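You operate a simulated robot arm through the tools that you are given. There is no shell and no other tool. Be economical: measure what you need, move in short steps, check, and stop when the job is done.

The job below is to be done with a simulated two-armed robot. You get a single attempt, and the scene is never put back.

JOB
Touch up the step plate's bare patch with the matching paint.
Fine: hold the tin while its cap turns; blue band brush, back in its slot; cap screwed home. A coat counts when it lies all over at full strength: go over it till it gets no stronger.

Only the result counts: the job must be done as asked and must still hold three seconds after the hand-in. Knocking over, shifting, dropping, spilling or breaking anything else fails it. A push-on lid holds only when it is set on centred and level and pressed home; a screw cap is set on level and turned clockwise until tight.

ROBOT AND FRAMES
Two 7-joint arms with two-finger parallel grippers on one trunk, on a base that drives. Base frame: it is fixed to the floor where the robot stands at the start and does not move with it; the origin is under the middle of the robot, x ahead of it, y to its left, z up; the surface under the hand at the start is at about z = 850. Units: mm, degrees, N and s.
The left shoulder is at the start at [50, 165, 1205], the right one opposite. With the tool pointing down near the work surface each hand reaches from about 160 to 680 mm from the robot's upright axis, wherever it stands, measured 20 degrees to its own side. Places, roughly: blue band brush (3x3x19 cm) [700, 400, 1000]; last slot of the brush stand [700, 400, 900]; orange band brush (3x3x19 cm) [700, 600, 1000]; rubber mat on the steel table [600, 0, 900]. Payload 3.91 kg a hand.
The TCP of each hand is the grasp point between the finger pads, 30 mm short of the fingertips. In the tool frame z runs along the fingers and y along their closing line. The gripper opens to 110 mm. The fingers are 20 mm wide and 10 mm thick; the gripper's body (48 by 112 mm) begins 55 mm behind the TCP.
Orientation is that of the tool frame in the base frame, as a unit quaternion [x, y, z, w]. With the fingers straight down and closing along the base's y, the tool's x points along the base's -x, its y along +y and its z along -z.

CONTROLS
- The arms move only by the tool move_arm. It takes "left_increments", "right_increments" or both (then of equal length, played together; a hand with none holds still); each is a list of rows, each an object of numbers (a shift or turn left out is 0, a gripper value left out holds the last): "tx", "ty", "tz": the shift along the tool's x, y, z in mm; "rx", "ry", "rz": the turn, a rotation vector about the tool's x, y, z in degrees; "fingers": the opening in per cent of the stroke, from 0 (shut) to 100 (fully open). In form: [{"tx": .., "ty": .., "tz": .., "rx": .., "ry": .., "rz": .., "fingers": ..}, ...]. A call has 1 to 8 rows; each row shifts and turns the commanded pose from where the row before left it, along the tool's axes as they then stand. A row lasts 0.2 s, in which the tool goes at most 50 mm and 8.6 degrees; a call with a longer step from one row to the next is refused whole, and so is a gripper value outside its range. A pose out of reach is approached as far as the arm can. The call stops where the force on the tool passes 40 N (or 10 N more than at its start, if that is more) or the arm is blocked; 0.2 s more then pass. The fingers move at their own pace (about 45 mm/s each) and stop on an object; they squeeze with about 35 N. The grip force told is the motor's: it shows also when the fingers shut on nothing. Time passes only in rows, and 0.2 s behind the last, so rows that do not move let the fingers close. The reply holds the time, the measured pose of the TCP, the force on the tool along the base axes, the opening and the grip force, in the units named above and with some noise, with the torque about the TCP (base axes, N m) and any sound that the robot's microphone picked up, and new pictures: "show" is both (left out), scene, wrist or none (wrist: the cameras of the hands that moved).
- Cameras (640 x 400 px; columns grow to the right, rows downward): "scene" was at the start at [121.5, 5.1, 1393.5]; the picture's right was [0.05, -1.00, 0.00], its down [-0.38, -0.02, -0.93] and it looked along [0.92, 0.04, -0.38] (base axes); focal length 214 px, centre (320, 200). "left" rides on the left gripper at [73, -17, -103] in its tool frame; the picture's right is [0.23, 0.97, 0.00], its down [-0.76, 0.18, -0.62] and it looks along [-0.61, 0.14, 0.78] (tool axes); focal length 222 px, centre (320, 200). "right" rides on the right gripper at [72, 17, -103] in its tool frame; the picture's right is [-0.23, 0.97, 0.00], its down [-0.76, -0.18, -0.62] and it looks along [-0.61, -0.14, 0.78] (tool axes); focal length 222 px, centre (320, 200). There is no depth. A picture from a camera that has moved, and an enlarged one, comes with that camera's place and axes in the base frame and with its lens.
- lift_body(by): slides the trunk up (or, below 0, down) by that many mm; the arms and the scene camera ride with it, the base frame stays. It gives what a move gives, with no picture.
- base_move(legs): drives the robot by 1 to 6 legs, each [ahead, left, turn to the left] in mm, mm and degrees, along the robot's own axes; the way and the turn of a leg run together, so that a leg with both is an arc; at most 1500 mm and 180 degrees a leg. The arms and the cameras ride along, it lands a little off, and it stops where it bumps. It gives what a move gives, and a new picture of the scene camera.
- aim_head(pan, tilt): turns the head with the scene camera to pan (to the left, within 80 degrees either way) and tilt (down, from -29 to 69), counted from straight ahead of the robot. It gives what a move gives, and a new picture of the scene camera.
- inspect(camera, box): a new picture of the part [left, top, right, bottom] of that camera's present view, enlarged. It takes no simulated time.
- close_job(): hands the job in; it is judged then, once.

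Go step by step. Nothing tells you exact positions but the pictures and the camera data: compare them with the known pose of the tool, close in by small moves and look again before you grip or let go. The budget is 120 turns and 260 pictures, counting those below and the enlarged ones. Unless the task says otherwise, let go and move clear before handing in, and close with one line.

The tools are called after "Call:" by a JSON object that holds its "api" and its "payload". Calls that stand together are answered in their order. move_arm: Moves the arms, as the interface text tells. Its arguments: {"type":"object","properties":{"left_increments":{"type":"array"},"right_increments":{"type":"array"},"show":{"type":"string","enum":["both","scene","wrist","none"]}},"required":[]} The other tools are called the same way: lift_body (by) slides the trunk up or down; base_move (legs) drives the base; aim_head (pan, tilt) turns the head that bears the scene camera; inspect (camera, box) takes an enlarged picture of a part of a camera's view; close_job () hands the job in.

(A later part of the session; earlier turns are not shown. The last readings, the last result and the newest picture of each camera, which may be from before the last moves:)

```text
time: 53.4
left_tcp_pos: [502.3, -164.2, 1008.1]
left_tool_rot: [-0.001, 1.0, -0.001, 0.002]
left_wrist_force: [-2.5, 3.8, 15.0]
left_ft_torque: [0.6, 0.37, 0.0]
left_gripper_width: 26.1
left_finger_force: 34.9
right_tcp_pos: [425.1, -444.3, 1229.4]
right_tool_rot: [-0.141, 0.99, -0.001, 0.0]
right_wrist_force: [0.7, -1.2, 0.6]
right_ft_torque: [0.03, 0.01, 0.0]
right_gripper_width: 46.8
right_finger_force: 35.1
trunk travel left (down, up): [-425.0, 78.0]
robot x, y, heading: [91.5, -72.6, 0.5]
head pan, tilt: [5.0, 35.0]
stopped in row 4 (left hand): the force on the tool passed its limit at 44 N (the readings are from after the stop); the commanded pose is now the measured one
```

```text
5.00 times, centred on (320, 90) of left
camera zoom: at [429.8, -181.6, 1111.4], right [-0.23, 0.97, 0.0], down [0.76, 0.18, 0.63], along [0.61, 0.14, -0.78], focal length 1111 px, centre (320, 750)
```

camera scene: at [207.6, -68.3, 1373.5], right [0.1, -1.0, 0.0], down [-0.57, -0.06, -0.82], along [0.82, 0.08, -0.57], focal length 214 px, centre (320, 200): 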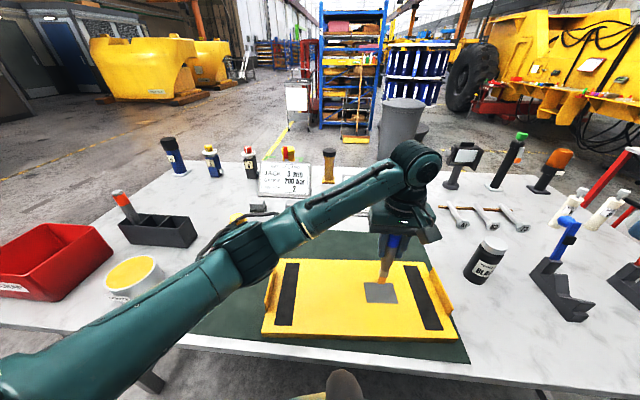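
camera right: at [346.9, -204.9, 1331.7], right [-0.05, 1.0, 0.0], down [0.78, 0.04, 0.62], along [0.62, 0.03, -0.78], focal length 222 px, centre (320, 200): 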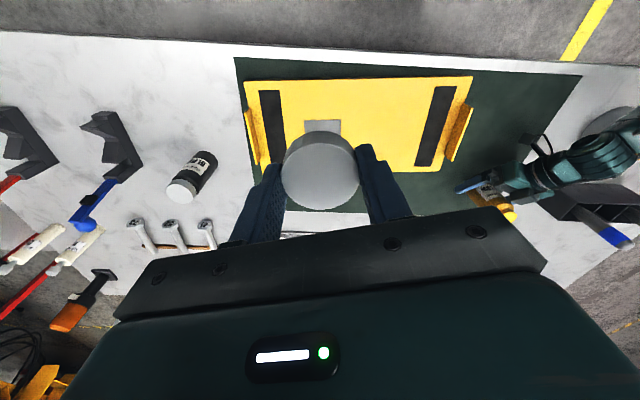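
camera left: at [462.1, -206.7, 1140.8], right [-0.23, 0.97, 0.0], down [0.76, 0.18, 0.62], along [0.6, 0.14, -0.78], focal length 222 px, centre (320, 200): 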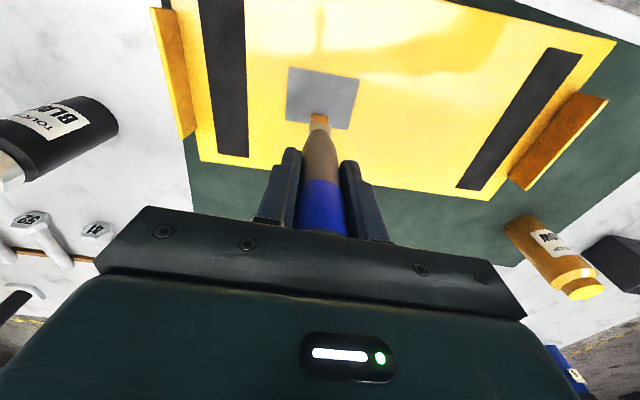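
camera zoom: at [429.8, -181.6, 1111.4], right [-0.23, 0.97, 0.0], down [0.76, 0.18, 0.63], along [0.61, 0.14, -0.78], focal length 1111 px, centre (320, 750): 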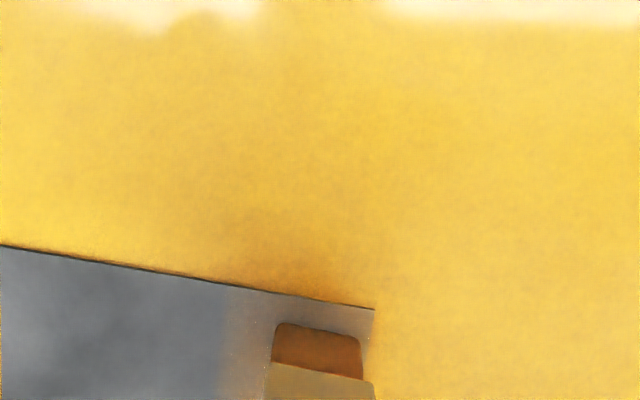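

Contact was found near TCP z 1008, and a faint coat is already showing. I ease up 2 mm and make a first stroke away from the robot.

Call:
{"api": "move_arm", "payload": {"left_increments": [{"tz": -1.5}, {"tx": -11}, {"tx": -11}, {"tx": -11}, {"tx": -11}, {"tx": -11}], "show": "none"}}

Call:
{"api": "inspect", "payload": {"camera": "scene", "box": [340, 250, 440, 330]}}

Call:
{"api": "inspect", "payload": {"camera": "left", "box": [240, 30, 400, 150]}}

```text
time: 54.8
left_tcp_pos: [558.3, -164.1, 1006.6]
left_tool_rot: [-0.001, 1.0, -0.001, 0.002]
left_wrist_force: [-5.7, -0.2, 13.7]
left_ft_torque: [-0.18, 0.66, -0.01]
left_gripper_width: 25.8
left_finger_force: 34.4
right_tcp_pos: [424.9, -444.1, 1228.2]
right_tool_rot: [-0.14, 0.99, -0.001, 0.001]
right_wrist_force: [-0.3, 0.1, -0.1]
right_ft_torque: [-0.02, 0.01, 0.01]
right_gripper_width: 46.7
right_finger_force: 35.1
trunk travel left (down, up): [-425.0, 78.0]
robot x, y, heading: [93.3, -75.2, 0.6]
head pan, tilt: [5.0, 35.0]
```

```text
5.00 times, centred on (390, 290) of scene
camera zoom: at [205.5, -68.3, 1373.7], right [0.1, -1.0, 0.0], down [-0.57, -0.06, -0.82], along [0.82, 0.08, -0.57], focal length 1072 px, centre (-30, -250)
```

zoom: 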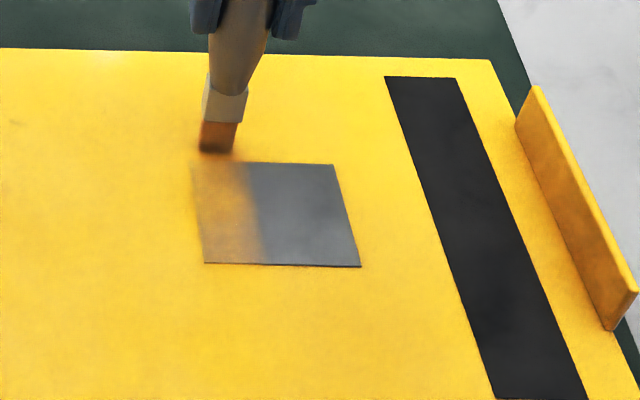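

```text
3.33 times, centred on (320, 90) of left
camera zoom: at [484.7, -181.8, 1111.4], right [-0.23, 0.97, 0.0], down [0.76, 0.18, 0.63], along [0.61, 0.14, -0.78], focal length 740 px, centre (320, 567)
```

zoom: 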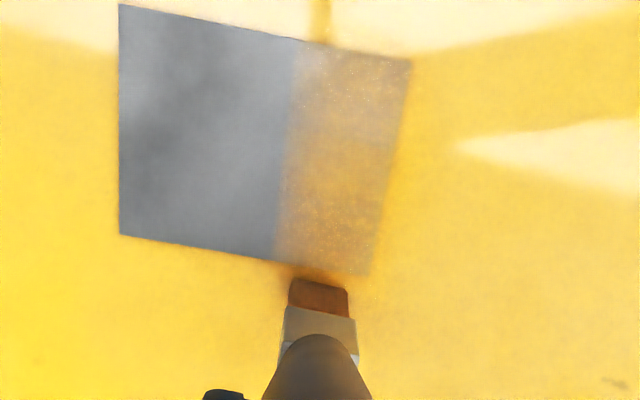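

That works well: one stroke lays a thin coat about 30 mm wide. I keep covering the patch with parallel strokes.

Call:
{"api": "move_arm", "payload": {"left_increments": [{"ty": -20}, {"tx": 14}, {"tx": 14}, {"tx": 14}, {"tx": 14}, {"ty": -20}, {"tx": -14}, {"tx": -14}], "show": "none"}}

Call:
{"api": "move_arm", "payload": {"left_increments": [{"tx": -14}, {"tx": -14}, {"ty": -18}, {"tx": 14}, {"tx": 14}, {"tx": 14}, {"tx": 14}], "show": "none"}}

Call:
{"api": "inspect", "payload": {"camera": "scene", "box": [340, 250, 440, 330]}}

```text
time: 56.6
left_tcp_pos: [528.4, -204.3, 1006.7]
left_tool_rot: [-0.001, 1.0, -0.002, 0.001]
left_wrist_force: [-5.7, -0.9, 14.9]
left_ft_torque: [-0.12, 0.68, -0.03]
left_gripper_width: 25.7
left_finger_force: 35.1
right_tcp_pos: [424.3, -443.6, 1227.8]
right_tool_rot: [-0.141, 0.99, 0.0, 0.001]
right_wrist_force: [0.5, -0.5, 0.5]
right_ft_torque: [0.01, 0.01, 0.0]
right_gripper_width: 46.6
right_finger_force: 34.8
trunk travel left (down, up): [-425.0, 78.0]
robot x, y, heading: [92.4, -80.0, 0.5]
head pan, tilt: [5.0, 35.0]
```

```text
time: 58.2
left_tcp_pos: [501.6, -222.6, 1008.0]
left_tool_rot: [-0.002, 1.0, -0.001, 0.003]
left_wrist_force: [5.6, 1.0, 19.0]
left_ft_torque: [0.15, -0.87, -0.05]
left_gripper_width: 26.0
left_finger_force: 34.4
right_tcp_pos: [426.4, -444.5, 1229.4]
right_tool_rot: [-0.141, 0.99, 0.0, 0.001]
right_wrist_force: [0.0, 0.1, -0.2]
right_ft_torque: [-0.01, -0.01, -0.02]
right_gripper_width: 46.5
right_finger_force: 35.0
trunk travel left (down, up): [-425.0, 78.0]
robot x, y, heading: [89.5, -79.0, 0.5]
head pan, tilt: [5.0, 35.0]
```

```text
5.00 times, centred on (390, 290) of scene
camera zoom: at [206.5, -68.0, 1373.7], right [0.1, -1.0, 0.0], down [-0.57, -0.06, -0.82], along [0.82, 0.08, -0.57], focal length 1072 px, centre (-30, -250)
```

zoom: 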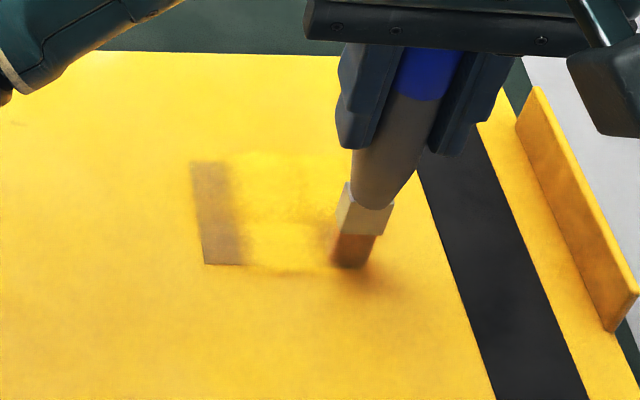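

The middle is strong; the left strip and the right edge need more. I continue with another pass over both.

Call:
{"api": "move_arm", "payload": {"left_increments": [{"ty": -4}, {"tx": -14}, {"tx": -14}, {"tx": -14}, {"tx": -14}, {"ty": 22}, {"ty": 22}, {"ty": 24}], "show": "none"}}

Call:
{"api": "move_arm", "payload": {"left_increments": [{"tx": 14}, {"tx": 14}, {"tx": 14}, {"tx": 14}, {"ty": -10}, {"tx": -14}, {"tx": -14}, {"tx": -14}], "show": "none"}}

Call:
{"api": "inspect", "payload": {"camera": "scene", "box": [340, 250, 440, 330]}}

Call:
{"api": "inspect", "payload": {"camera": "left", "box": [240, 30, 400, 150]}}

```text
time: 60.0
left_tcp_pos: [559.6, -157.3, 1006.9]
left_tool_rot: [-0.002, 1.0, 0.0, 0.001]
left_wrist_force: [1.5, -0.5, 4.6]
left_ft_torque: [0.21, -0.16, -0.02]
left_gripper_width: 25.7
left_finger_force: 34.9
right_tcp_pos: [426.0, -443.2, 1227.9]
right_tool_rot: [-0.14, 0.99, -0.001, 0.0]
right_wrist_force: [0.5, 0.5, -0.3]
right_ft_torque: [0.0, 0.03, 0.02]
right_gripper_width: 46.5
right_finger_force: 35.2
trunk travel left (down, up): [-425.0, 78.0]
robot x, y, heading: [90.4, -77.2, 0.4]
head pan, tilt: [5.0, 35.0]
```

```text
time: 61.8
left_tcp_pos: [544.5, -167.2, 1008.3]
left_tool_rot: [0.0, 1.0, 0.0, 0.001]
left_wrist_force: [-5.4, -0.3, 14.0]
left_ft_torque: [-0.21, 0.63, 0.02]
left_gripper_width: 25.7
left_finger_force: 35.5
right_tcp_pos: [424.9, -444.4, 1227.5]
right_tool_rot: [-0.141, 0.99, -0.001, 0.0]
right_wrist_force: [0.2, 0.5, -0.5]
right_ft_torque: [-0.01, -0.01, 0.0]
right_gripper_width: 46.6
right_finger_force: 34.7
trunk travel left (down, up): [-425.0, 78.0]
robot x, y, heading: [91.2, -79.5, 0.4]
head pan, tilt: [5.0, 35.0]
```

```text
5.00 times, centred on (390, 290) of scene
camera zoom: at [205.5, -68.3, 1373.6], right [0.1, -1.0, 0.0], down [-0.57, -0.06, -0.82], along [0.82, 0.08, -0.57], focal length 1072 px, centre (-30, -250)
```

zoom: 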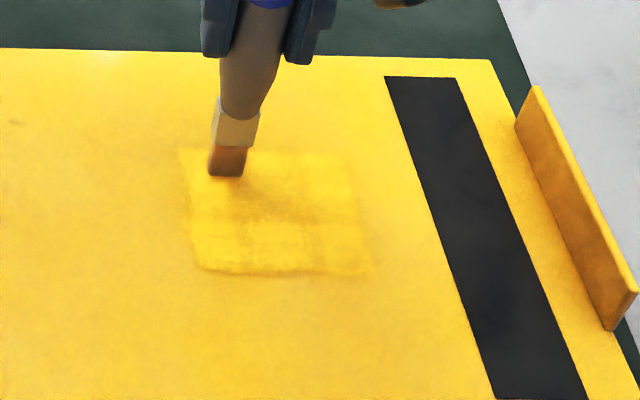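

```text
3.33 times, centred on (320, 90) of left
camera zoom: at [471.0, -185.7, 1111.5], right [-0.23, 0.97, 0.0], down [0.76, 0.18, 0.63], along [0.61, 0.14, -0.78], focal length 740 px, centre (320, 567)
```

zoom: 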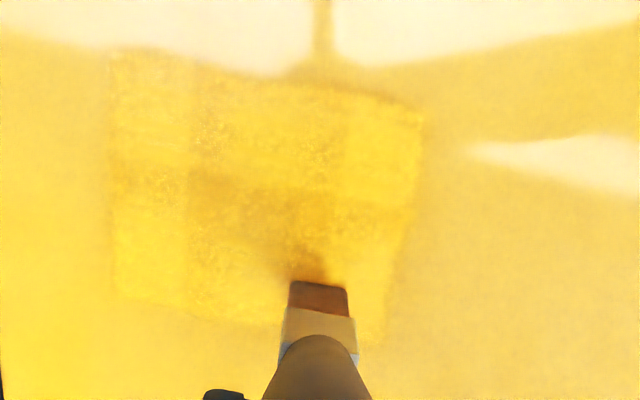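

The patch is fully covered now. I run another full set of strokes to bring all of it to full strength, then compare.

Call:
{"api": "move_arm", "payload": {"left_increments": [{"tx": -14}, {"ty": 10}, {"tx": 15}, {"tx": 15}, {"tx": 15}, {"tx": 14}, {"ty": -18}, {"tx": -15}], "show": "none"}}

Call:
{"api": "move_arm", "payload": {"left_increments": [{"tx": -15}, {"tx": -15}, {"tx": -14}, {"ty": -17}, {"tx": 15}, {"tx": 15}, {"tx": 15}, {"tx": 14}], "show": "none"}}

Call:
{"api": "move_arm", "payload": {"left_increments": [{"ty": -17}, {"tx": -15}, {"tx": -15}, {"tx": -15}, {"tx": -14}, {"ty": -17}, {"tx": 15}, {"tx": 15}], "show": "none"}}

Call:
{"api": "move_arm", "payload": {"left_increments": [{"tx": 15}, {"tx": 14}, {"ty": -5}, {"tx": -15}, {"tx": -15}, {"tx": -15}, {"tx": -14}], "show": "none"}}

Call:
{"api": "inspect", "payload": {"camera": "scene", "box": [340, 250, 440, 330]}}

Call:
{"api": "inspect", "payload": {"camera": "left", "box": [220, 20, 460, 150]}}

```text
time: 63.6
left_tcp_pos: [513.6, -177.1, 1008.2]
left_tool_rot: [0.0, 1.0, 0.0, 0.001]
left_wrist_force: [-0.5, 1.3, -0.5]
left_ft_torque: [0.04, 0.03, -0.01]
left_gripper_width: 25.8
left_finger_force: 35.3
right_tcp_pos: [426.1, -443.9, 1228.0]
right_tool_rot: [-0.142, 0.99, 0.0, 0.001]
right_wrist_force: [0.5, 0.6, -0.7]
right_ft_torque: [0.01, -0.03, -0.02]
right_gripper_width: 46.4
right_finger_force: 35.1
trunk travel left (down, up): [-425.0, 78.0]
robot x, y, heading: [88.8, -78.0, 0.5]
head pan, tilt: [5.0, 35.0]
```

```text
time: 65.4
left_tcp_pos: [500.3, -192.9, 1008.8]
left_tool_rot: [-0.002, 1.0, -0.002, 0.003]
left_wrist_force: [4.2, -0.6, 13.9]
left_ft_torque: [-0.22, -0.62, -0.02]
left_gripper_width: 25.6
left_finger_force: 35.2
right_tcp_pos: [426.4, -443.0, 1228.4]
right_tool_rot: [-0.141, 0.99, -0.001, 0.0]
right_wrist_force: [-0.5, 0.1, -0.3]
right_ft_torque: [0.01, 0.02, 0.01]
right_gripper_width: 46.8
right_finger_force: 34.7
trunk travel left (down, up): [-425.0, 78.0]
robot x, y, heading: [93.4, -78.4, 0.5]
head pan, tilt: [5.0, 35.0]
```

```text
time: 67.2
left_tcp_pos: [528.3, -226.8, 1007.5]
left_tool_rot: [-0.001, 1.0, -0.002, 0.002]
left_wrist_force: [5.5, -1.4, 15.9]
left_ft_torque: [-0.19, -0.8, -0.02]
left_gripper_width: 25.8
left_finger_force: 35.0
right_tcp_pos: [426.6, -443.8, 1228.2]
right_tool_rot: [-0.14, 0.99, -0.001, 0.0]
right_wrist_force: [-0.2, 0.1, 0.1]
right_ft_torque: [-0.01, 0.02, 0.0]
right_gripper_width: 47.0
right_finger_force: 35.0
trunk travel left (down, up): [-425.0, 78.0]
robot x, y, heading: [92.8, -75.0, 0.4]
head pan, tilt: [5.0, 35.0]
```

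```text
time: 68.8
left_tcp_pos: [558.8, -232.0, 1006.9]
left_tool_rot: [0.0, 1.0, -0.001, 0.001]
left_wrist_force: [-5.3, 0.9, 16.1]
left_ft_torque: [0.16, 0.61, -0.01]
left_gripper_width: 25.6
left_finger_force: 34.8
right_tcp_pos: [424.6, -444.3, 1228.3]
right_tool_rot: [-0.141, 0.99, -0.002, 0.001]
right_wrist_force: [-0.4, -0.2, -0.4]
right_ft_torque: [-0.03, -0.01, 0.0]
right_gripper_width: 46.6
right_finger_force: 35.7
trunk travel left (down, up): [-425.0, 78.0]
robot x, y, heading: [91.3, -76.6, 0.6]
head pan, tilt: [5.0, 35.0]
```

```text
5.00 times, centred on (390, 290) of scene
camera zoom: at [205.5, -68.0, 1373.6], right [0.1, -1.0, 0.0], down [-0.57, -0.06, -0.82], along [0.82, 0.08, -0.57], focal length 1072 px, centre (-30, -250)
```

zoom: 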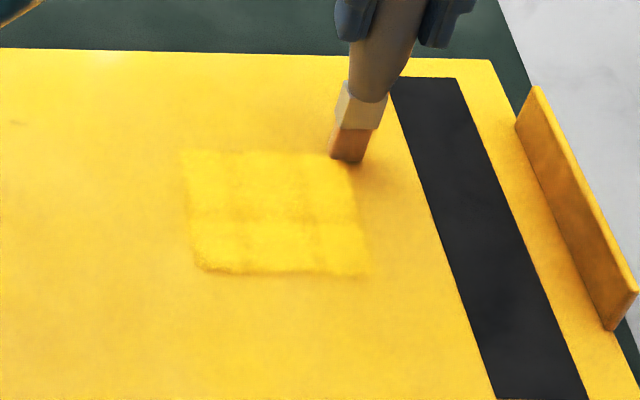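

```text
2.67 times, centred on (340, 85) of left
camera zoom: at [486.7, -249.4, 1111.4], right [-0.23, 0.97, 0.0], down [0.76, 0.18, 0.63], along [0.61, 0.14, -0.78], focal length 592 px, centre (267, 507)
```

zoom: 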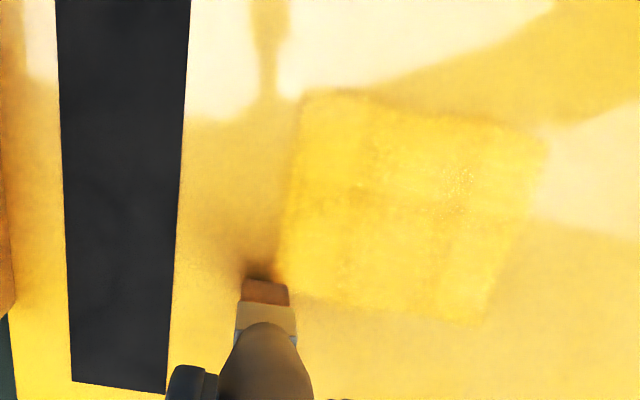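

The coat looks even across the whole patch. I run one more full pass, pressing 1 mm more, to check that it gets no stronger.

Call:
{"api": "move_arm", "payload": {"left_increments": [{"ty": 5, "tz": 1}, {"tx": 15}, {"tx": 15}, {"tx": 15}, {"tx": 14}, {"ty": 17}, {"tx": -15}, {"tx": -15}], "show": "none"}}

Call:
{"api": "move_arm", "payload": {"left_increments": [{"tx": -15}, {"tx": -14}, {"ty": 17}, {"tx": 15}, {"tx": 15}, {"tx": 15}, {"tx": 14}, {"ty": 17}], "show": "none"}}

Call:
{"api": "move_arm", "payload": {"left_increments": [{"tx": -15}, {"tx": -15}, {"tx": -15}, {"tx": -14}, {"ty": 16}, {"tx": 15}, {"tx": 15}, {"tx": 15}], "show": "none"}}

Call:
{"api": "move_arm", "payload": {"left_increments": [{"tx": 14}, {"tz": -20}, {"tz": -40}, {"tz": -40}, {"ty": 40, "tz": -20}, {"ty": 40, "tz": -20}, {"ty": 45}], "show": "none"}}

Call:
{"api": "inspect", "payload": {"camera": "scene", "box": [340, 250, 440, 330]}}

```text
time: 70.6
left_tcp_pos: [527.3, -209.3, 1006.0]
left_tool_rot: [-0.001, 1.0, 0.0, 0.0]
left_wrist_force: [-5.2, 0.0, 14.5]
left_ft_torque: [-0.07, 0.69, 0.02]
left_gripper_width: 25.8
left_finger_force: 34.8
right_tcp_pos: [424.2, -442.9, 1228.8]
right_tool_rot: [-0.14, 0.99, -0.001, 0.0]
right_wrist_force: [0.1, 0.8, -0.6]
right_ft_torque: [-0.01, -0.03, 0.0]
right_gripper_width: 47.2
right_finger_force: 34.5
trunk travel left (down, up): [-425.0, 78.0]
robot x, y, heading: [90.6, -77.0, 0.4]
head pan, tilt: [5.0, 35.0]
```

```text
time: 72.4
left_tcp_pos: [497.4, -176.7, 1007.3]
left_tool_rot: [0.0, 1.0, 0.0, 0.0]
left_wrist_force: [-0.8, -3.4, 10.3]
left_ft_torque: [-0.49, 0.07, -0.02]
left_gripper_width: 25.9
left_finger_force: 35.4
right_tcp_pos: [425.4, -444.4, 1228.6]
right_tool_rot: [-0.141, 0.99, -0.001, 0.0]
right_wrist_force: [0.0, 0.3, -0.1]
right_ft_torque: [0.05, 0.0, 0.02]
right_gripper_width: 46.8
right_finger_force: 34.8
trunk travel left (down, up): [-425.0, 78.0]
robot x, y, heading: [92.8, -79.7, 0.6]
head pan, tilt: [5.0, 35.0]
```

```text
time: 74.2
left_tcp_pos: [514.7, -158.5, 1007.3]
left_tool_rot: [-0.002, 1.0, -0.002, 0.003]
left_wrist_force: [7.1, 0.0, 26.5]
left_ft_torque: [0.2, -1.11, -0.01]
left_gripper_width: 25.7
left_finger_force: 34.7
right_tcp_pos: [425.5, -443.6, 1228.3]
right_tool_rot: [-0.141, 0.99, 0.0, 0.002]
right_wrist_force: [0.1, 1.2, -0.3]
right_ft_torque: [0.0, 0.0, -0.01]
right_gripper_width: 46.6
right_finger_force: 34.3
trunk travel left (down, up): [-425.0, 78.0]
robot x, y, heading: [87.9, -76.9, 0.6]
head pan, tilt: [5.0, 35.0]
```

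```text
time: 75.8
left_tcp_pos: [497.0, -28.9, 1146.6]
left_tool_rot: [-0.001, 1.0, 0.0, 0.001]
left_wrist_force: [-0.1, -0.1, -1.0]
left_ft_torque: [-0.02, 0.01, 0.01]
left_gripper_width: 25.4
left_finger_force: 35.2
right_tcp_pos: [425.8, -443.3, 1229.4]
right_tool_rot: [-0.141, 0.99, -0.002, 0.0]
right_wrist_force: [-0.3, 0.1, 0.1]
right_ft_torque: [-0.02, -0.03, 0.02]
right_gripper_width: 46.6
right_finger_force: 35.2
trunk travel left (down, up): [-425.0, 78.0]
robot x, y, heading: [91.7, -80.9, 0.4]
head pan, tilt: [5.0, 35.0]
```

```text
5.00 times, centred on (390, 290) of scene
camera zoom: at [207.3, -66.8, 1373.4], right [0.1, -1.0, 0.0], down [-0.57, -0.06, -0.82], along [0.82, 0.08, -0.57], focal length 1072 px, centre (-30, -250)
```

zoom: 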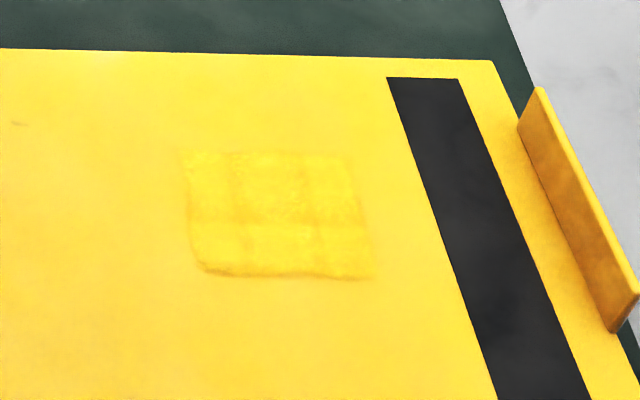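

Call:
{"api": "inspect", "payload": {"camera": "scene", "box": [368, 272, 424, 312]}}

Call:
{"api": "inspect", "payload": {"camera": "left", "box": [0, 0, 640, 400]}}

```text
10.00 times, centred on (396, 292) of scene
camera zoom: at [207.3, -66.8, 1373.4], right [0.1, -1.0, 0.0], down [-0.57, -0.06, -0.82], along [0.82, 0.08, -0.57], focal length 2145 px, centre (-440, -720)
```

zoom: 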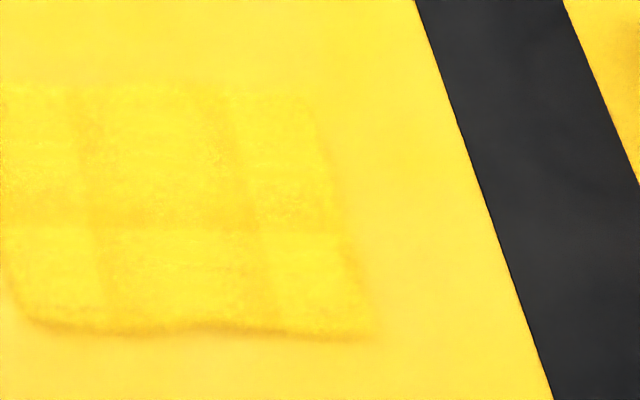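

```text
1.00 times, centred on (320, 200) of left (not enlarged: the box is as wide or as high as the picture)
camera zoom: at [424.7, -46.5, 1250.6], right [-0.23, 0.97, 0.0], down [0.76, 0.18, 0.62], along [0.61, 0.14, -0.78], focal length 222 px, centre (320, 200)
```

zoom: 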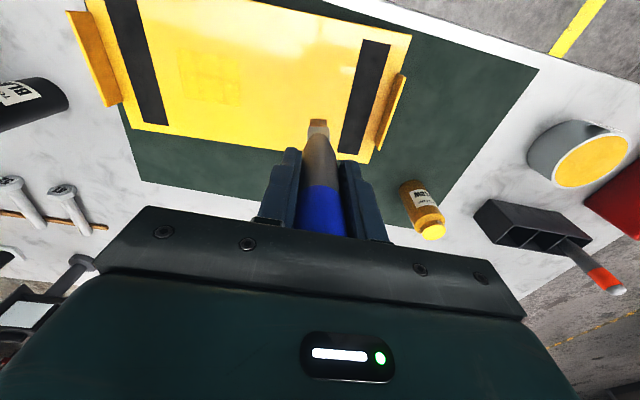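

Call:
{"api": "inspect", "payload": {"camera": "left", "box": [280, 90, 360, 150]}}

Call:
{"api": "inspect", "payload": {"camera": "left", "box": [140, 30, 300, 130]}}

```text
6.67 times, centred on (320, 120) of left
camera zoom: at [424.7, -46.5, 1250.6], right [-0.23, 0.97, 0.0], down [0.76, 0.18, 0.62], along [0.61, 0.14, -0.78], focal length 1481 px, centre (320, 733)
```

zoom: 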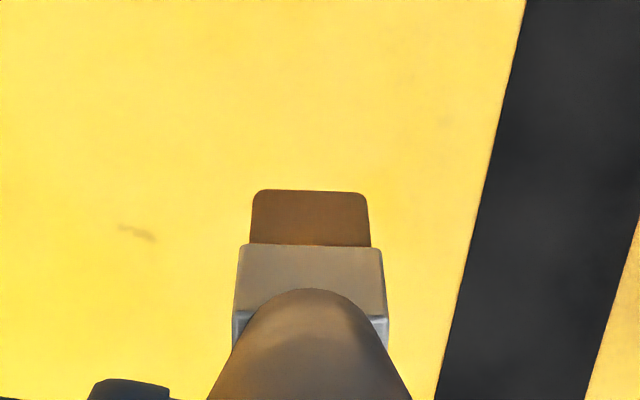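

```text
4.00 times, centred on (220, 80) of left
camera zoom: at [424.7, -46.5, 1250.6], right [-0.23, 0.97, 0.0], down [0.76, 0.18, 0.62], along [0.61, 0.14, -0.78], focal length 888 px, centre (720, 680)
```

zoom: 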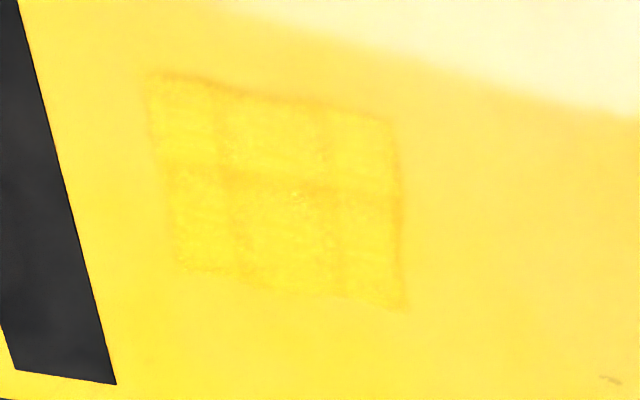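

The bristles look drier now, so I dip again and give a last pass to be sure the coat is saturated. I head back over the tin.

Call:
{"api": "move_arm", "payload": {"left_increments": [{"tx": -22.5, "ty": 34.5}, {"tx": -22.5, "ty": 34.5}, {"tx": -22.5, "ty": 34.5}, {"tx": -22.5, "ty": 34.5}, {"tx": -22.5, "ty": 34.5}, {"tx": -22.5, "ty": 34.5}, {"tx": -22.5, "ty": 34.5}], "show": "none"}}

Call:
{"api": "inspect", "payload": {"camera": "scene", "box": [180, 180, 300, 270]}}

Call:
{"api": "inspect", "payload": {"camera": "left", "box": [260, 60, 380, 160]}}

```text
time: 77.4
left_tcp_pos: [655.8, 209.6, 1144.8]
left_tool_rot: [-0.001, 1.0, -0.001, 0.0]
left_wrist_force: [0.0, 0.5, -1.3]
left_ft_torque: [-0.04, 0.02, 0.0]
left_gripper_width: 25.0
left_finger_force: 34.7
right_tcp_pos: [426.5, -442.8, 1228.4]
right_tool_rot: [-0.14, 0.99, 0.0, 0.0]
right_wrist_force: [0.6, 0.7, 1.0]
right_ft_torque: [0.02, 0.0, 0.0]
right_gripper_width: 46.9
right_finger_force: 35.5
trunk travel left (down, up): [-425.0, 78.0]
robot x, y, heading: [90.6, -77.4, 0.4]
head pan, tilt: [5.0, 35.0]
```

```text
4.44 times, centred on (240, 225) of scene
camera zoom: at [207.5, -68.1, 1373.4], right [0.1, -1.0, 0.0], down [-0.57, -0.06, -0.82], along [0.82, 0.08, -0.57], focal length 953 px, centre (676, 89)
```

zoom: 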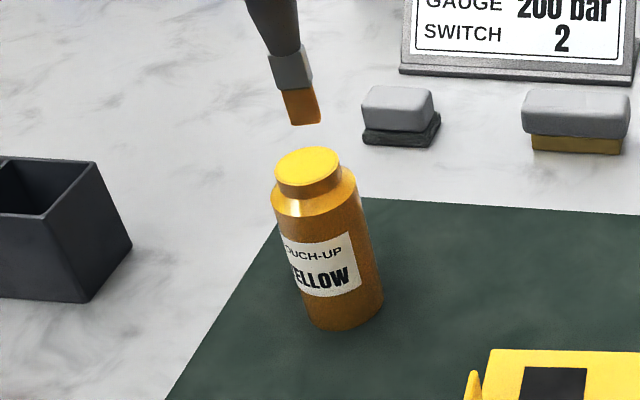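

```text
4.00 times, centred on (320, 110) of left
camera zoom: at [582.8, 190.7, 1248.9], right [-0.23, 0.97, 0.0], down [0.76, 0.18, 0.62], along [0.61, 0.14, -0.78], focal length 888 px, centre (320, 560)
```

zoom: 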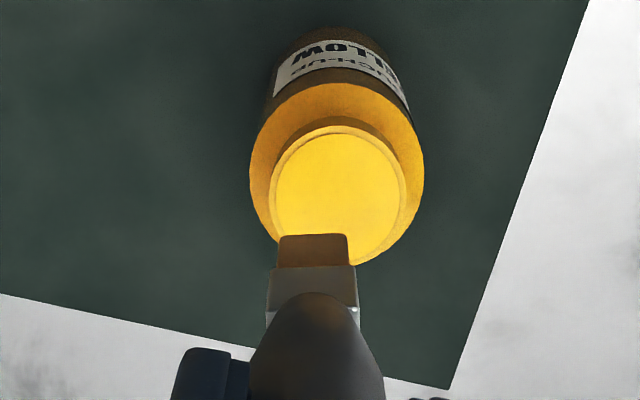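

Call:
{"api": "move_arm", "payload": {"left_increments": [{"tx": 2.5, "ty": 6}, {"tz": 20}, {"tz": 6}, {"tz": 3}, {"tz": 3}, {"tz": 2}], "show": "none"}}

Call:
{"api": "inspect", "payload": {"camera": "scene", "box": [180, 180, 300, 270]}}

```text
time: 78.8
left_tcp_pos: [654.2, 214.2, 1113.7]
left_tool_rot: [-0.001, 1.0, -0.001, 0.003]
left_wrist_force: [-0.7, 1.0, 7.3]
left_ft_torque: [0.15, 0.01, -0.02]
left_gripper_width: 24.7
left_finger_force: 34.9
right_tcp_pos: [424.7, -444.0, 1228.9]
right_tool_rot: [-0.141, 0.99, -0.001, 0.0]
right_wrist_force: [0.1, 0.2, 0.6]
right_ft_torque: [-0.02, -0.01, 0.0]
right_gripper_width: 46.7
right_finger_force: 34.8
trunk travel left (down, up): [-425.0, 78.0]
robot x, y, heading: [90.0, -78.4, 0.5]
head pan, tilt: [5.0, 35.0]
```

```text
4.44 times, centred on (240, 225) of scene
camera zoom: at [206.5, -68.7, 1373.7], right [0.1, -1.0, 0.0], down [-0.57, -0.05, -0.82], along [0.82, 0.08, -0.57], focal length 953 px, centre (676, 89)
```

zoom: 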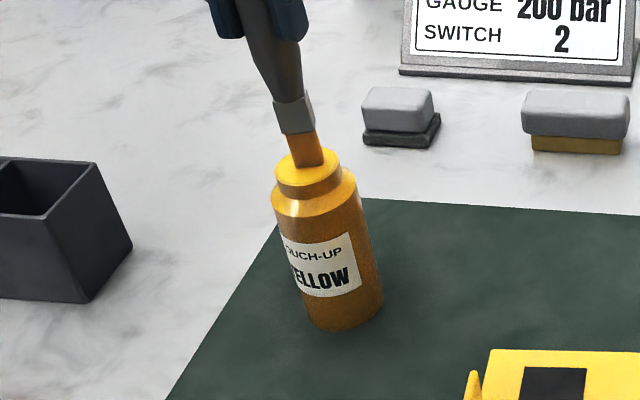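

The bristles touch the paint at 7 N, which is a gentle dip. I lift and return to the patch.

Call:
{"api": "move_arm", "payload": {"left_increments": [{"tz": -20}, {"tz": -25}, {"tx": 16, "ty": -42}, {"tx": 16, "ty": -42}, {"tx": 16, "ty": -42}, {"tx": 16, "ty": -42}, {"tx": 16, "ty": -42}, {"tx": 16, "ty": -42}], "show": "none"}}

Call:
{"api": "move_arm", "payload": {"left_increments": [{"tx": 16, "ty": -40}, {"tx": 16, "ty": -40}, {"tx": 24, "ty": -40}, {"tz": 40}, {"tz": 40}, {"tz": 23}, {"tz": 4}], "show": "none"}}

Call:
{"api": "inspect", "payload": {"camera": "scene", "box": [340, 250, 440, 330]}}

```text
time: 80.6
left_tcp_pos: [558.2, -41.5, 1157.4]
left_tool_rot: [-0.002, 1.0, 0.0, 0.001]
left_wrist_force: [-0.3, -0.2, 0.1]
left_ft_torque: [0.0, -0.04, 0.01]
left_gripper_width: 24.7
left_finger_force: 35.2
right_tcp_pos: [426.5, -444.6, 1227.0]
right_tool_rot: [-0.141, 0.99, -0.001, 0.0]
right_wrist_force: [0.9, 0.1, -0.5]
right_ft_torque: [-0.01, 0.0, 0.03]
right_gripper_width: 46.7
right_finger_force: 35.0
trunk travel left (down, up): [-425.0, 78.0]
robot x, y, heading: [94.4, -77.6, 0.2]
head pan, tilt: [5.0, 35.0]
```

```text
time: 82.2
left_tcp_pos: [503.2, -159.2, 1048.8]
left_tool_rot: [-0.001, 1.0, 0.0, 0.002]
left_wrist_force: [-0.6, -0.4, 0.2]
left_ft_torque: [0.03, 0.02, 0.0]
left_gripper_width: 24.6
left_finger_force: 35.0
right_tcp_pos: [425.8, -444.2, 1228.2]
right_tool_rot: [-0.141, 0.99, 0.0, -0.001]
right_wrist_force: [0.1, -0.5, -1.2]
right_ft_torque: [0.02, 0.02, 0.02]
right_gripper_width: 46.8
right_finger_force: 35.8
trunk travel left (down, up): [-425.0, 78.0]
robot x, y, heading: [94.0, -81.0, 0.4]
head pan, tilt: [5.0, 35.0]
```

```text
5.00 times, centred on (390, 290) of scene
camera zoom: at [207.2, -68.6, 1373.5], right [0.1, -1.0, 0.0], down [-0.57, -0.06, -0.82], along [0.82, 0.08, -0.57], focal length 1072 px, centre (-30, -250)
```

zoom: 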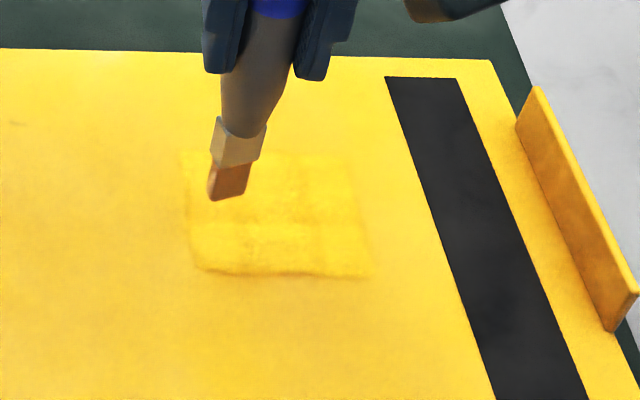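

Call:
{"api": "move_arm", "payload": {"left_increments": [{"tz": 30}, {"tz": 5}, {"tz": 3}, {"tz": 2}], "show": "none"}}

```text
time: 83.2
left_tcp_pos: [502.7, -158.8, 1009.5]
left_tool_rot: [-0.001, 1.0, -0.002, 0.001]
left_wrist_force: [-0.2, 0.3, -0.9]
left_ft_torque: [-0.04, 0.03, -0.01]
left_gripper_width: 24.4
left_finger_force: 35.5
right_tcp_pos: [428.3, -443.7, 1227.6]
right_tool_rot: [-0.141, 0.99, -0.001, 0.0]
right_wrist_force: [0.0, 0.5, 0.8]
right_ft_torque: [-0.02, 0.0, 0.04]
right_gripper_width: 46.6
right_finger_force: 35.2
trunk travel left (down, up): [-425.0, 78.0]
robot x, y, heading: [94.1, -76.6, 0.6]
head pan, tilt: [5.0, 35.0]
```

Call:
{"api": "move_arm", "payload": {"left_increments": [{"tz": 2}, {"tz": 2}], "show": "none"}}

```text
time: 83.8
left_tcp_pos: [502.7, -161.2, 1009.3]
left_tool_rot: [0.0, 1.0, -0.003, 0.002]
left_wrist_force: [-4.1, 2.5, 26.4]
left_ft_torque: [0.41, 0.33, -0.04]
left_gripper_width: 24.3
left_finger_force: 34.7
right_tcp_pos: [423.5, -442.8, 1229.2]
right_tool_rot: [-0.141, 0.99, -0.001, 0.0]
right_wrist_force: [-1.3, 0.7, -0.8]
right_ft_torque: [0.02, 0.02, 0.01]
right_gripper_width: 46.9
right_finger_force: 34.7
trunk travel left (down, up): [-425.0, 78.0]
robot x, y, heading: [87.1, -78.0, 0.5]
head pan, tilt: [5.0, 35.0]
```

I have contact at 26 N. I ease off 1 mm and make the final full pass.

Call:
{"api": "move_arm", "payload": {"left_increments": [{"tz": -1}, {"tx": -15}, {"tx": -15}, {"tx": -15}, {"tx": -13}, {"ty": -16}, {"tx": 15}, {"tx": 15}], "show": "none"}}

Call:
{"api": "move_arm", "payload": {"left_increments": [{"tx": 15}, {"tx": 13}, {"ty": -16}, {"tx": -15}, {"tx": -15}, {"tx": -15}, {"tx": -13}, {"ty": -16}], "show": "none"}}

Call:
{"api": "move_arm", "payload": {"left_increments": [{"tx": 15}, {"tx": 15}, {"tx": 15}, {"tx": 13}, {"ty": -17}, {"tx": -15}, {"tx": -15}, {"tx": -15}], "show": "none"}}

Call:
{"api": "move_arm", "payload": {"left_increments": [{"tx": -13}, {"tz": -20}, {"tz": -40}, {"tz": -40}, {"ty": 40, "tz": -20}, {"ty": 40, "tz": -20}, {"ty": 45}], "show": "none"}}

Call:
{"api": "inspect", "payload": {"camera": "scene", "box": [340, 250, 440, 330]}}

```text
time: 85.6
left_tcp_pos: [530.0, -176.5, 1008.5]
left_tool_rot: [-0.002, 1.0, 0.0, 0.001]
left_wrist_force: [3.0, -0.6, 8.0]
left_ft_torque: [-0.07, -0.42, 0.01]
left_gripper_width: 24.4
left_finger_force: 34.6
right_tcp_pos: [425.2, -443.4, 1226.8]
right_tool_rot: [-0.141, 0.99, -0.002, -0.001]
right_wrist_force: [-0.5, 0.4, 0.5]
right_ft_torque: [0.05, 0.01, -0.02]
right_gripper_width: 46.5
right_finger_force: 34.9
trunk travel left (down, up): [-425.0, 78.0]
robot x, y, heading: [89.9, -79.8, 0.3]
head pan, tilt: [5.0, 35.0]
```

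```text
time: 87.4
left_tcp_pos: [562.5, -205.8, 1007.0]
left_tool_rot: [-0.002, 1.0, 0.0, 0.003]
left_wrist_force: [0.3, 5.3, 14.2]
left_ft_torque: [0.69, -0.13, 0.03]
left_gripper_width: 24.4
left_finger_force: 35.1
right_tcp_pos: [425.3, -443.3, 1228.3]
right_tool_rot: [-0.141, 0.99, -0.002, 0.001]
right_wrist_force: [0.1, -1.0, 0.0]
right_ft_torque: [0.02, 0.01, 0.01]
right_gripper_width: 46.8
right_finger_force: 35.1
trunk travel left (down, up): [-425.0, 78.0]
robot x, y, heading: [93.4, -76.0, 0.8]
head pan, tilt: [5.0, 35.0]
```

```text
time: 89.2
left_tcp_pos: [544.7, -223.1, 1007.8]
left_tool_rot: [0.0, 1.0, -0.002, 0.001]
left_wrist_force: [-4.2, 0.2, 11.3]
left_ft_torque: [-0.02, 0.55, -0.03]
left_gripper_width: 24.5
left_finger_force: 34.8
right_tcp_pos: [424.3, -443.5, 1228.0]
right_tool_rot: [-0.141, 0.99, -0.001, 0.0]
right_wrist_force: [-0.2, -1.3, -0.2]
right_ft_torque: [0.02, 0.01, 0.02]
right_gripper_width: 46.9
right_finger_force: 35.0
trunk travel left (down, up): [-425.0, 78.0]
robot x, y, heading: [90.5, -79.9, 0.6]
head pan, tilt: [5.0, 35.0]
```

```text
time: 90.8
left_tcp_pos: [561.1, -95.3, 1146.5]
left_tool_rot: [-0.001, 1.0, -0.001, 0.0]
left_wrist_force: [-1.4, -0.3, -0.4]
left_ft_torque: [-0.03, 0.02, -0.04]
left_gripper_width: 24.1
left_finger_force: 34.5
right_tcp_pos: [427.2, -441.7, 1228.6]
right_tool_rot: [-0.142, 0.99, -0.002, 0.001]
right_wrist_force: [-0.2, -0.1, 0.7]
right_ft_torque: [0.0, 0.02, 0.0]
right_gripper_width: 46.7
right_finger_force: 35.6
trunk travel left (down, up): [-425.0, 78.0]
robot x, y, heading: [92.3, -76.4, 0.5]
head pan, tilt: [5.0, 35.0]
```

```text
5.00 times, centred on (390, 290) of scene
camera zoom: at [207.6, -66.9, 1373.4], right [0.1, -1.0, 0.0], down [-0.57, -0.06, -0.82], along [0.82, 0.08, -0.57], focal length 1072 px, centre (-30, -250)
```

zoom: 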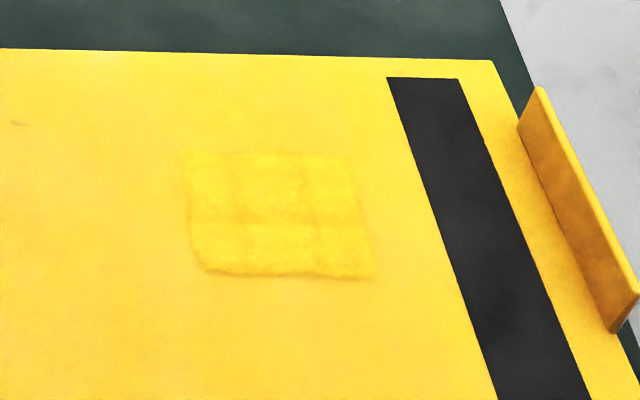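

The coat is unchanged from the pass before, so it has reached full strength. Now I drive back left to return the brush to its slot.

Call:
{"api": "move_arm", "payload": {"left_increments": [{"tz": -25}], "show": "none"}}

Call:
{"api": "base_move", "payload": {"legs": [[0, 247, -0.5]]}}

```text
time: 91.2
left_tcp_pos: [562.7, -97.9, 1172.9]
left_tool_rot: [-0.001, 1.0, 0.0, 0.001]
left_wrist_force: [-0.4, -0.1, -0.8]
left_ft_torque: [-0.03, -0.02, 0.03]
left_gripper_width: 24.5
left_finger_force: 35.3
right_tcp_pos: [425.3, -444.4, 1227.2]
right_tool_rot: [-0.141, 0.99, -0.001, 0.0]
right_wrist_force: [0.7, 0.0, 0.1]
right_ft_torque: [0.0, 0.01, -0.01]
right_gripper_width: 46.8
right_finger_force: 34.7
trunk travel left (down, up): [-425.0, 78.0]
robot x, y, heading: [93.1, -80.7, 0.6]
head pan, tilt: [5.0, 35.0]
```

```text
time: 94.0
left_tcp_pos: [559.8, 147.7, 1171.9]
left_tool_rot: [0.002, 1.0, -0.001, 0.001]
left_wrist_force: [0.1, 0.2, -0.6]
left_ft_torque: [-0.03, 0.01, -0.02]
left_gripper_width: 24.5
left_finger_force: 34.9
right_tcp_pos: [422.4, -199.0, 1228.2]
right_tool_rot: [-0.137, 0.991, -0.001, 0.0]
right_wrist_force: [-0.9, 0.4, 0.3]
right_ft_torque: [-0.03, -0.04, 0.01]
right_gripper_width: 46.6
right_finger_force: 34.7
trunk travel left (down, up): [-425.0, 78.0]
robot x, y, heading: [90.4, 171.4, 0.1]
head pan, tilt: [5.0, 35.0]
camera scene: at [206.0, 179.0, 1373.4], right [0.09, -1.0, 0.0], down [-0.57, -0.05, -0.82], along [0.82, 0.07, -0.57], focal length 214 px, centre (320, 200)
```

scene: 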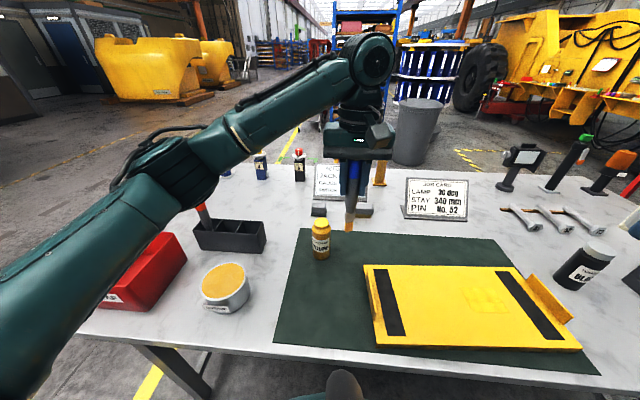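

Call:
{"api": "move_arm", "payload": {"left_increments": [{"tx": -15.8, "ty": 41}, {"tx": -15.8, "ty": 41}, {"tx": -15.8, "ty": 41}, {"tx": -15.8, "ty": 41}, {"tx": -15.8, "ty": 41}, {"tx": -15.8, "ty": 41}, {"tx": -15.8, "ty": 41}], "show": "none"}}

Call:
{"api": "inspect", "payload": {"camera": "scene", "box": [160, 140, 300, 260]}}

Call:
{"api": "inspect", "payload": {"camera": "left", "box": [240, 30, 400, 150]}}

```text
time: 95.6
left_tcp_pos: [673.8, 434.6, 1171.7]
left_tool_rot: [0.003, 1.0, -0.001, 0.001]
left_wrist_force: [0.1, -0.7, -0.2]
left_ft_torque: [-0.03, 0.03, 0.01]
left_gripper_width: 24.4
left_finger_force: 34.5
right_tcp_pos: [422.4, -197.7, 1226.9]
right_tool_rot: [-0.138, 0.99, -0.001, 0.001]
right_wrist_force: [0.4, 0.0, 0.3]
right_ft_torque: [-0.03, -0.01, 0.02]
right_gripper_width: 46.7
right_finger_force: 35.2
trunk travel left (down, up): [-425.0, 78.0]
robot x, y, heading: [89.9, 174.1, 0.2]
head pan, tilt: [5.0, 35.0]
```

```text
3.33 times, centred on (230, 200) of scene
camera zoom: at [206.2, 179.5, 1373.4], right [0.09, -1.0, 0.0], down [-0.57, -0.05, -0.82], along [0.82, 0.07, -0.57], focal length 715 px, centre (620, 200)
```

zoom: 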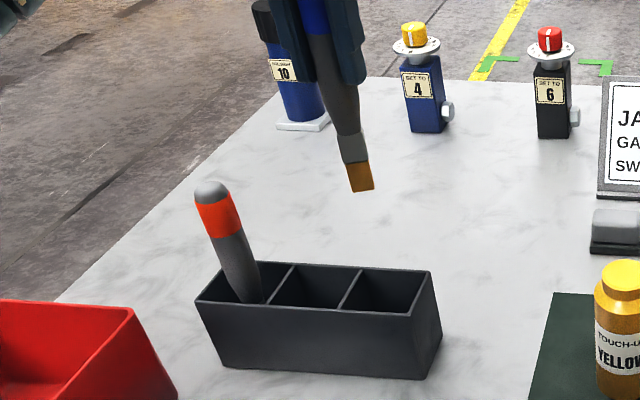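

```text
3.33 times, centred on (320, 90) of left
camera zoom: at [599.7, 417.1, 1275.2], right [-0.22, 0.97, 0.0], down [0.76, 0.17, 0.62], along [0.61, 0.14, -0.78], focal length 740 px, centre (320, 567)
```

zoom: 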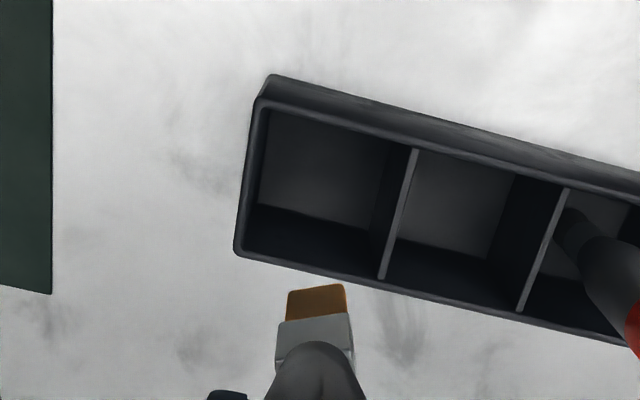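

The brush hangs over its slot with the tip at about [674, 433]. I correct by 3 mm and lower it in.

Call:
{"api": "move_arm", "payload": {"left_increments": [{"tx": 3, "ty": 1}, {"tz": 40}, {"tz": 40}], "show": "none"}}

Call:
{"api": "inspect", "payload": {"camera": "left", "box": [240, 30, 400, 150]}}

Call:
{"api": "inspect", "payload": {"camera": "scene", "box": [160, 140, 300, 260]}}

```text
time: 96.4
left_tcp_pos: [667.8, 435.2, 1090.9]
left_tool_rot: [0.003, 1.0, -0.001, 0.001]
left_wrist_force: [-0.3, 0.1, -0.8]
left_ft_torque: [0.0, 0.04, 0.01]
left_gripper_width: 24.4
left_finger_force: 34.3
right_tcp_pos: [422.2, -198.0, 1227.2]
right_tool_rot: [-0.138, 0.99, -0.001, 0.0]
right_wrist_force: [-0.7, 0.2, -1.1]
right_ft_torque: [-0.01, -0.01, -0.01]
right_gripper_width: 46.5
right_finger_force: 35.1
trunk travel left (down, up): [-425.0, 78.0]
robot x, y, heading: [90.8, 170.4, 0.2]
head pan, tilt: [5.0, 35.0]
```

```text
3.33 times, centred on (320, 90) of left
camera zoom: at [595.6, 418.0, 1195.0], right [-0.22, 0.97, 0.0], down [0.76, 0.18, 0.62], along [0.61, 0.14, -0.78], focal length 740 px, centre (320, 567)
```

zoom: 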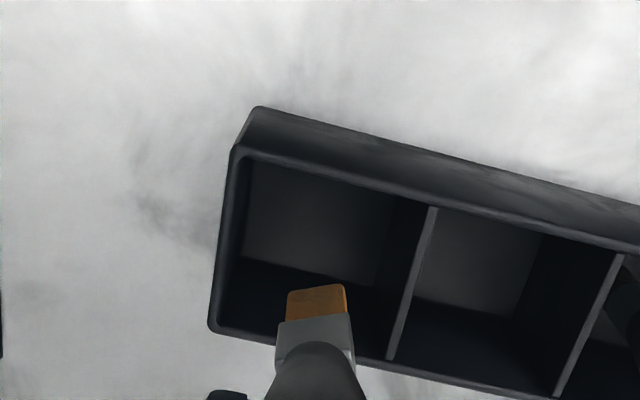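

```text
3.33 times, centred on (230, 200) of scene
camera zoom: at [206.2, 179.0, 1373.5], right [0.09, -1.0, 0.0], down [-0.57, -0.05, -0.82], along [0.82, 0.07, -0.57], focal length 715 px, centre (620, 200)
```

zoom: 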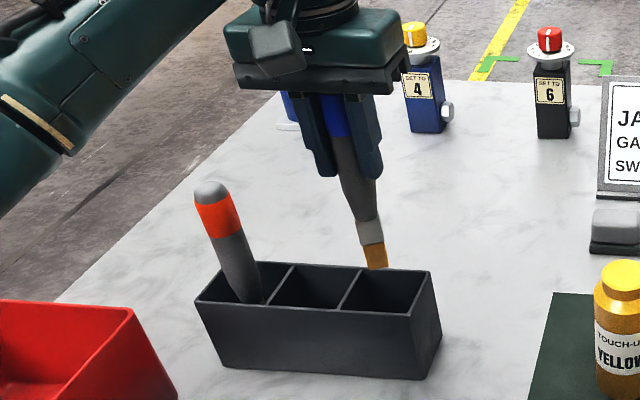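

On course. I keep lowering it, and slow down near the slot floor.

Call:
{"api": "move_arm", "payload": {"left_increments": [{"tx": -2, "tz": 30}, {"tz": 30}, {"tz": 25}, {"tz": 8}, {"tz": 4}, {"tz": 3}], "show": "none"}}

Call:
{"api": "inspect", "payload": {"camera": "scene", "box": [160, 140, 300, 260]}}

```text
time: 97.8
left_tcp_pos: [671.8, 433.0, 990.6]
left_tool_rot: [0.002, 1.0, -0.001, 0.0]
left_wrist_force: [-0.5, 0.2, -1.1]
left_ft_torque: [0.0, 0.0, 0.01]
left_gripper_width: 24.4
left_finger_force: 35.0
right_tcp_pos: [421.3, -197.8, 1228.0]
right_tool_rot: [-0.138, 0.99, -0.001, 0.0]
right_wrist_force: [0.4, 0.0, -0.3]
right_ft_torque: [0.01, 0.01, 0.04]
right_gripper_width: 46.8
right_finger_force: 35.1
trunk travel left (down, up): [-425.0, 78.0]
robot x, y, heading: [90.6, 175.4, 0.3]
head pan, tilt: [5.0, 35.0]
```

```text
3.33 times, centred on (230, 200) of scene
camera zoom: at [206.0, 178.8, 1373.5], right [0.09, -1.0, 0.0], down [-0.57, -0.05, -0.82], along [0.82, 0.07, -0.57], focal length 715 px, centre (620, 200)
```

zoom: 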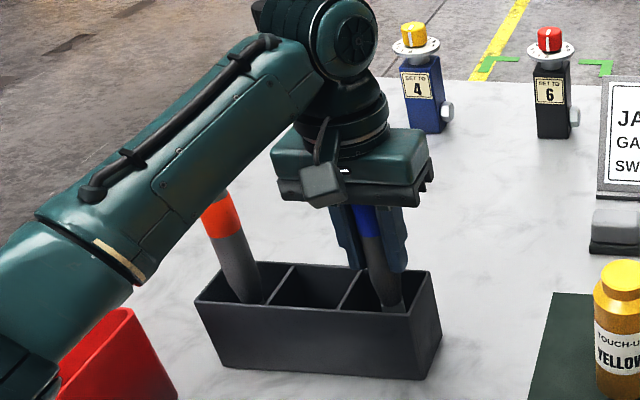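

Call:
{"api": "move_arm", "payload": {"left_increments": [{"tz": 2}, {"tz": 2}, {"tz": 1}], "show": "none"}}

```text
time: 98.6
left_tcp_pos: [671.6, 433.3, 986.8]
left_tool_rot: [0.003, 1.0, -0.001, 0.001]
left_wrist_force: [-0.1, 0.1, -0.6]
left_ft_torque: [-0.03, -0.01, -0.01]
left_gripper_width: 24.5
left_finger_force: 35.4
right_tcp_pos: [422.6, -198.6, 1227.6]
right_tool_rot: [-0.137, 0.991, -0.001, 0.0]
right_wrist_force: [0.5, -0.1, -0.2]
right_ft_torque: [0.0, -0.02, -0.03]
right_gripper_width: 46.9
right_finger_force: 35.2
trunk travel left (down, up): [-425.0, 78.0]
robot x, y, heading: [90.0, 169.5, -0.1]
head pan, tilt: [5.0, 35.0]
```

No contact yet; I continue gently.

Call:
{"api": "move_arm", "payload": {"left_increments": [{"tz": 2}, {"tz": 1.5}, {"tz": 1.5}], "show": "none"}}

```text
time: 99.4
left_tcp_pos: [671.9, 432.9, 985.8]
left_tool_rot: [0.003, 1.0, -0.001, 0.003]
left_wrist_force: [-0.8, -0.6, 18.1]
left_ft_torque: [-0.07, 0.06, -0.03]
left_gripper_width: 24.3
left_finger_force: 35.4
right_tcp_pos: [420.6, -200.5, 1227.8]
right_tool_rot: [-0.138, 0.99, -0.001, 0.001]
right_wrist_force: [-0.6, 0.1, -0.2]
right_ft_torque: [0.0, -0.02, -0.03]
right_gripper_width: 46.7
right_finger_force: 35.0
trunk travel left (down, up): [-425.0, 78.0]
robot x, y, heading: [89.6, 166.9, 0.0]
head pan, tilt: [5.0, 35.0]
```

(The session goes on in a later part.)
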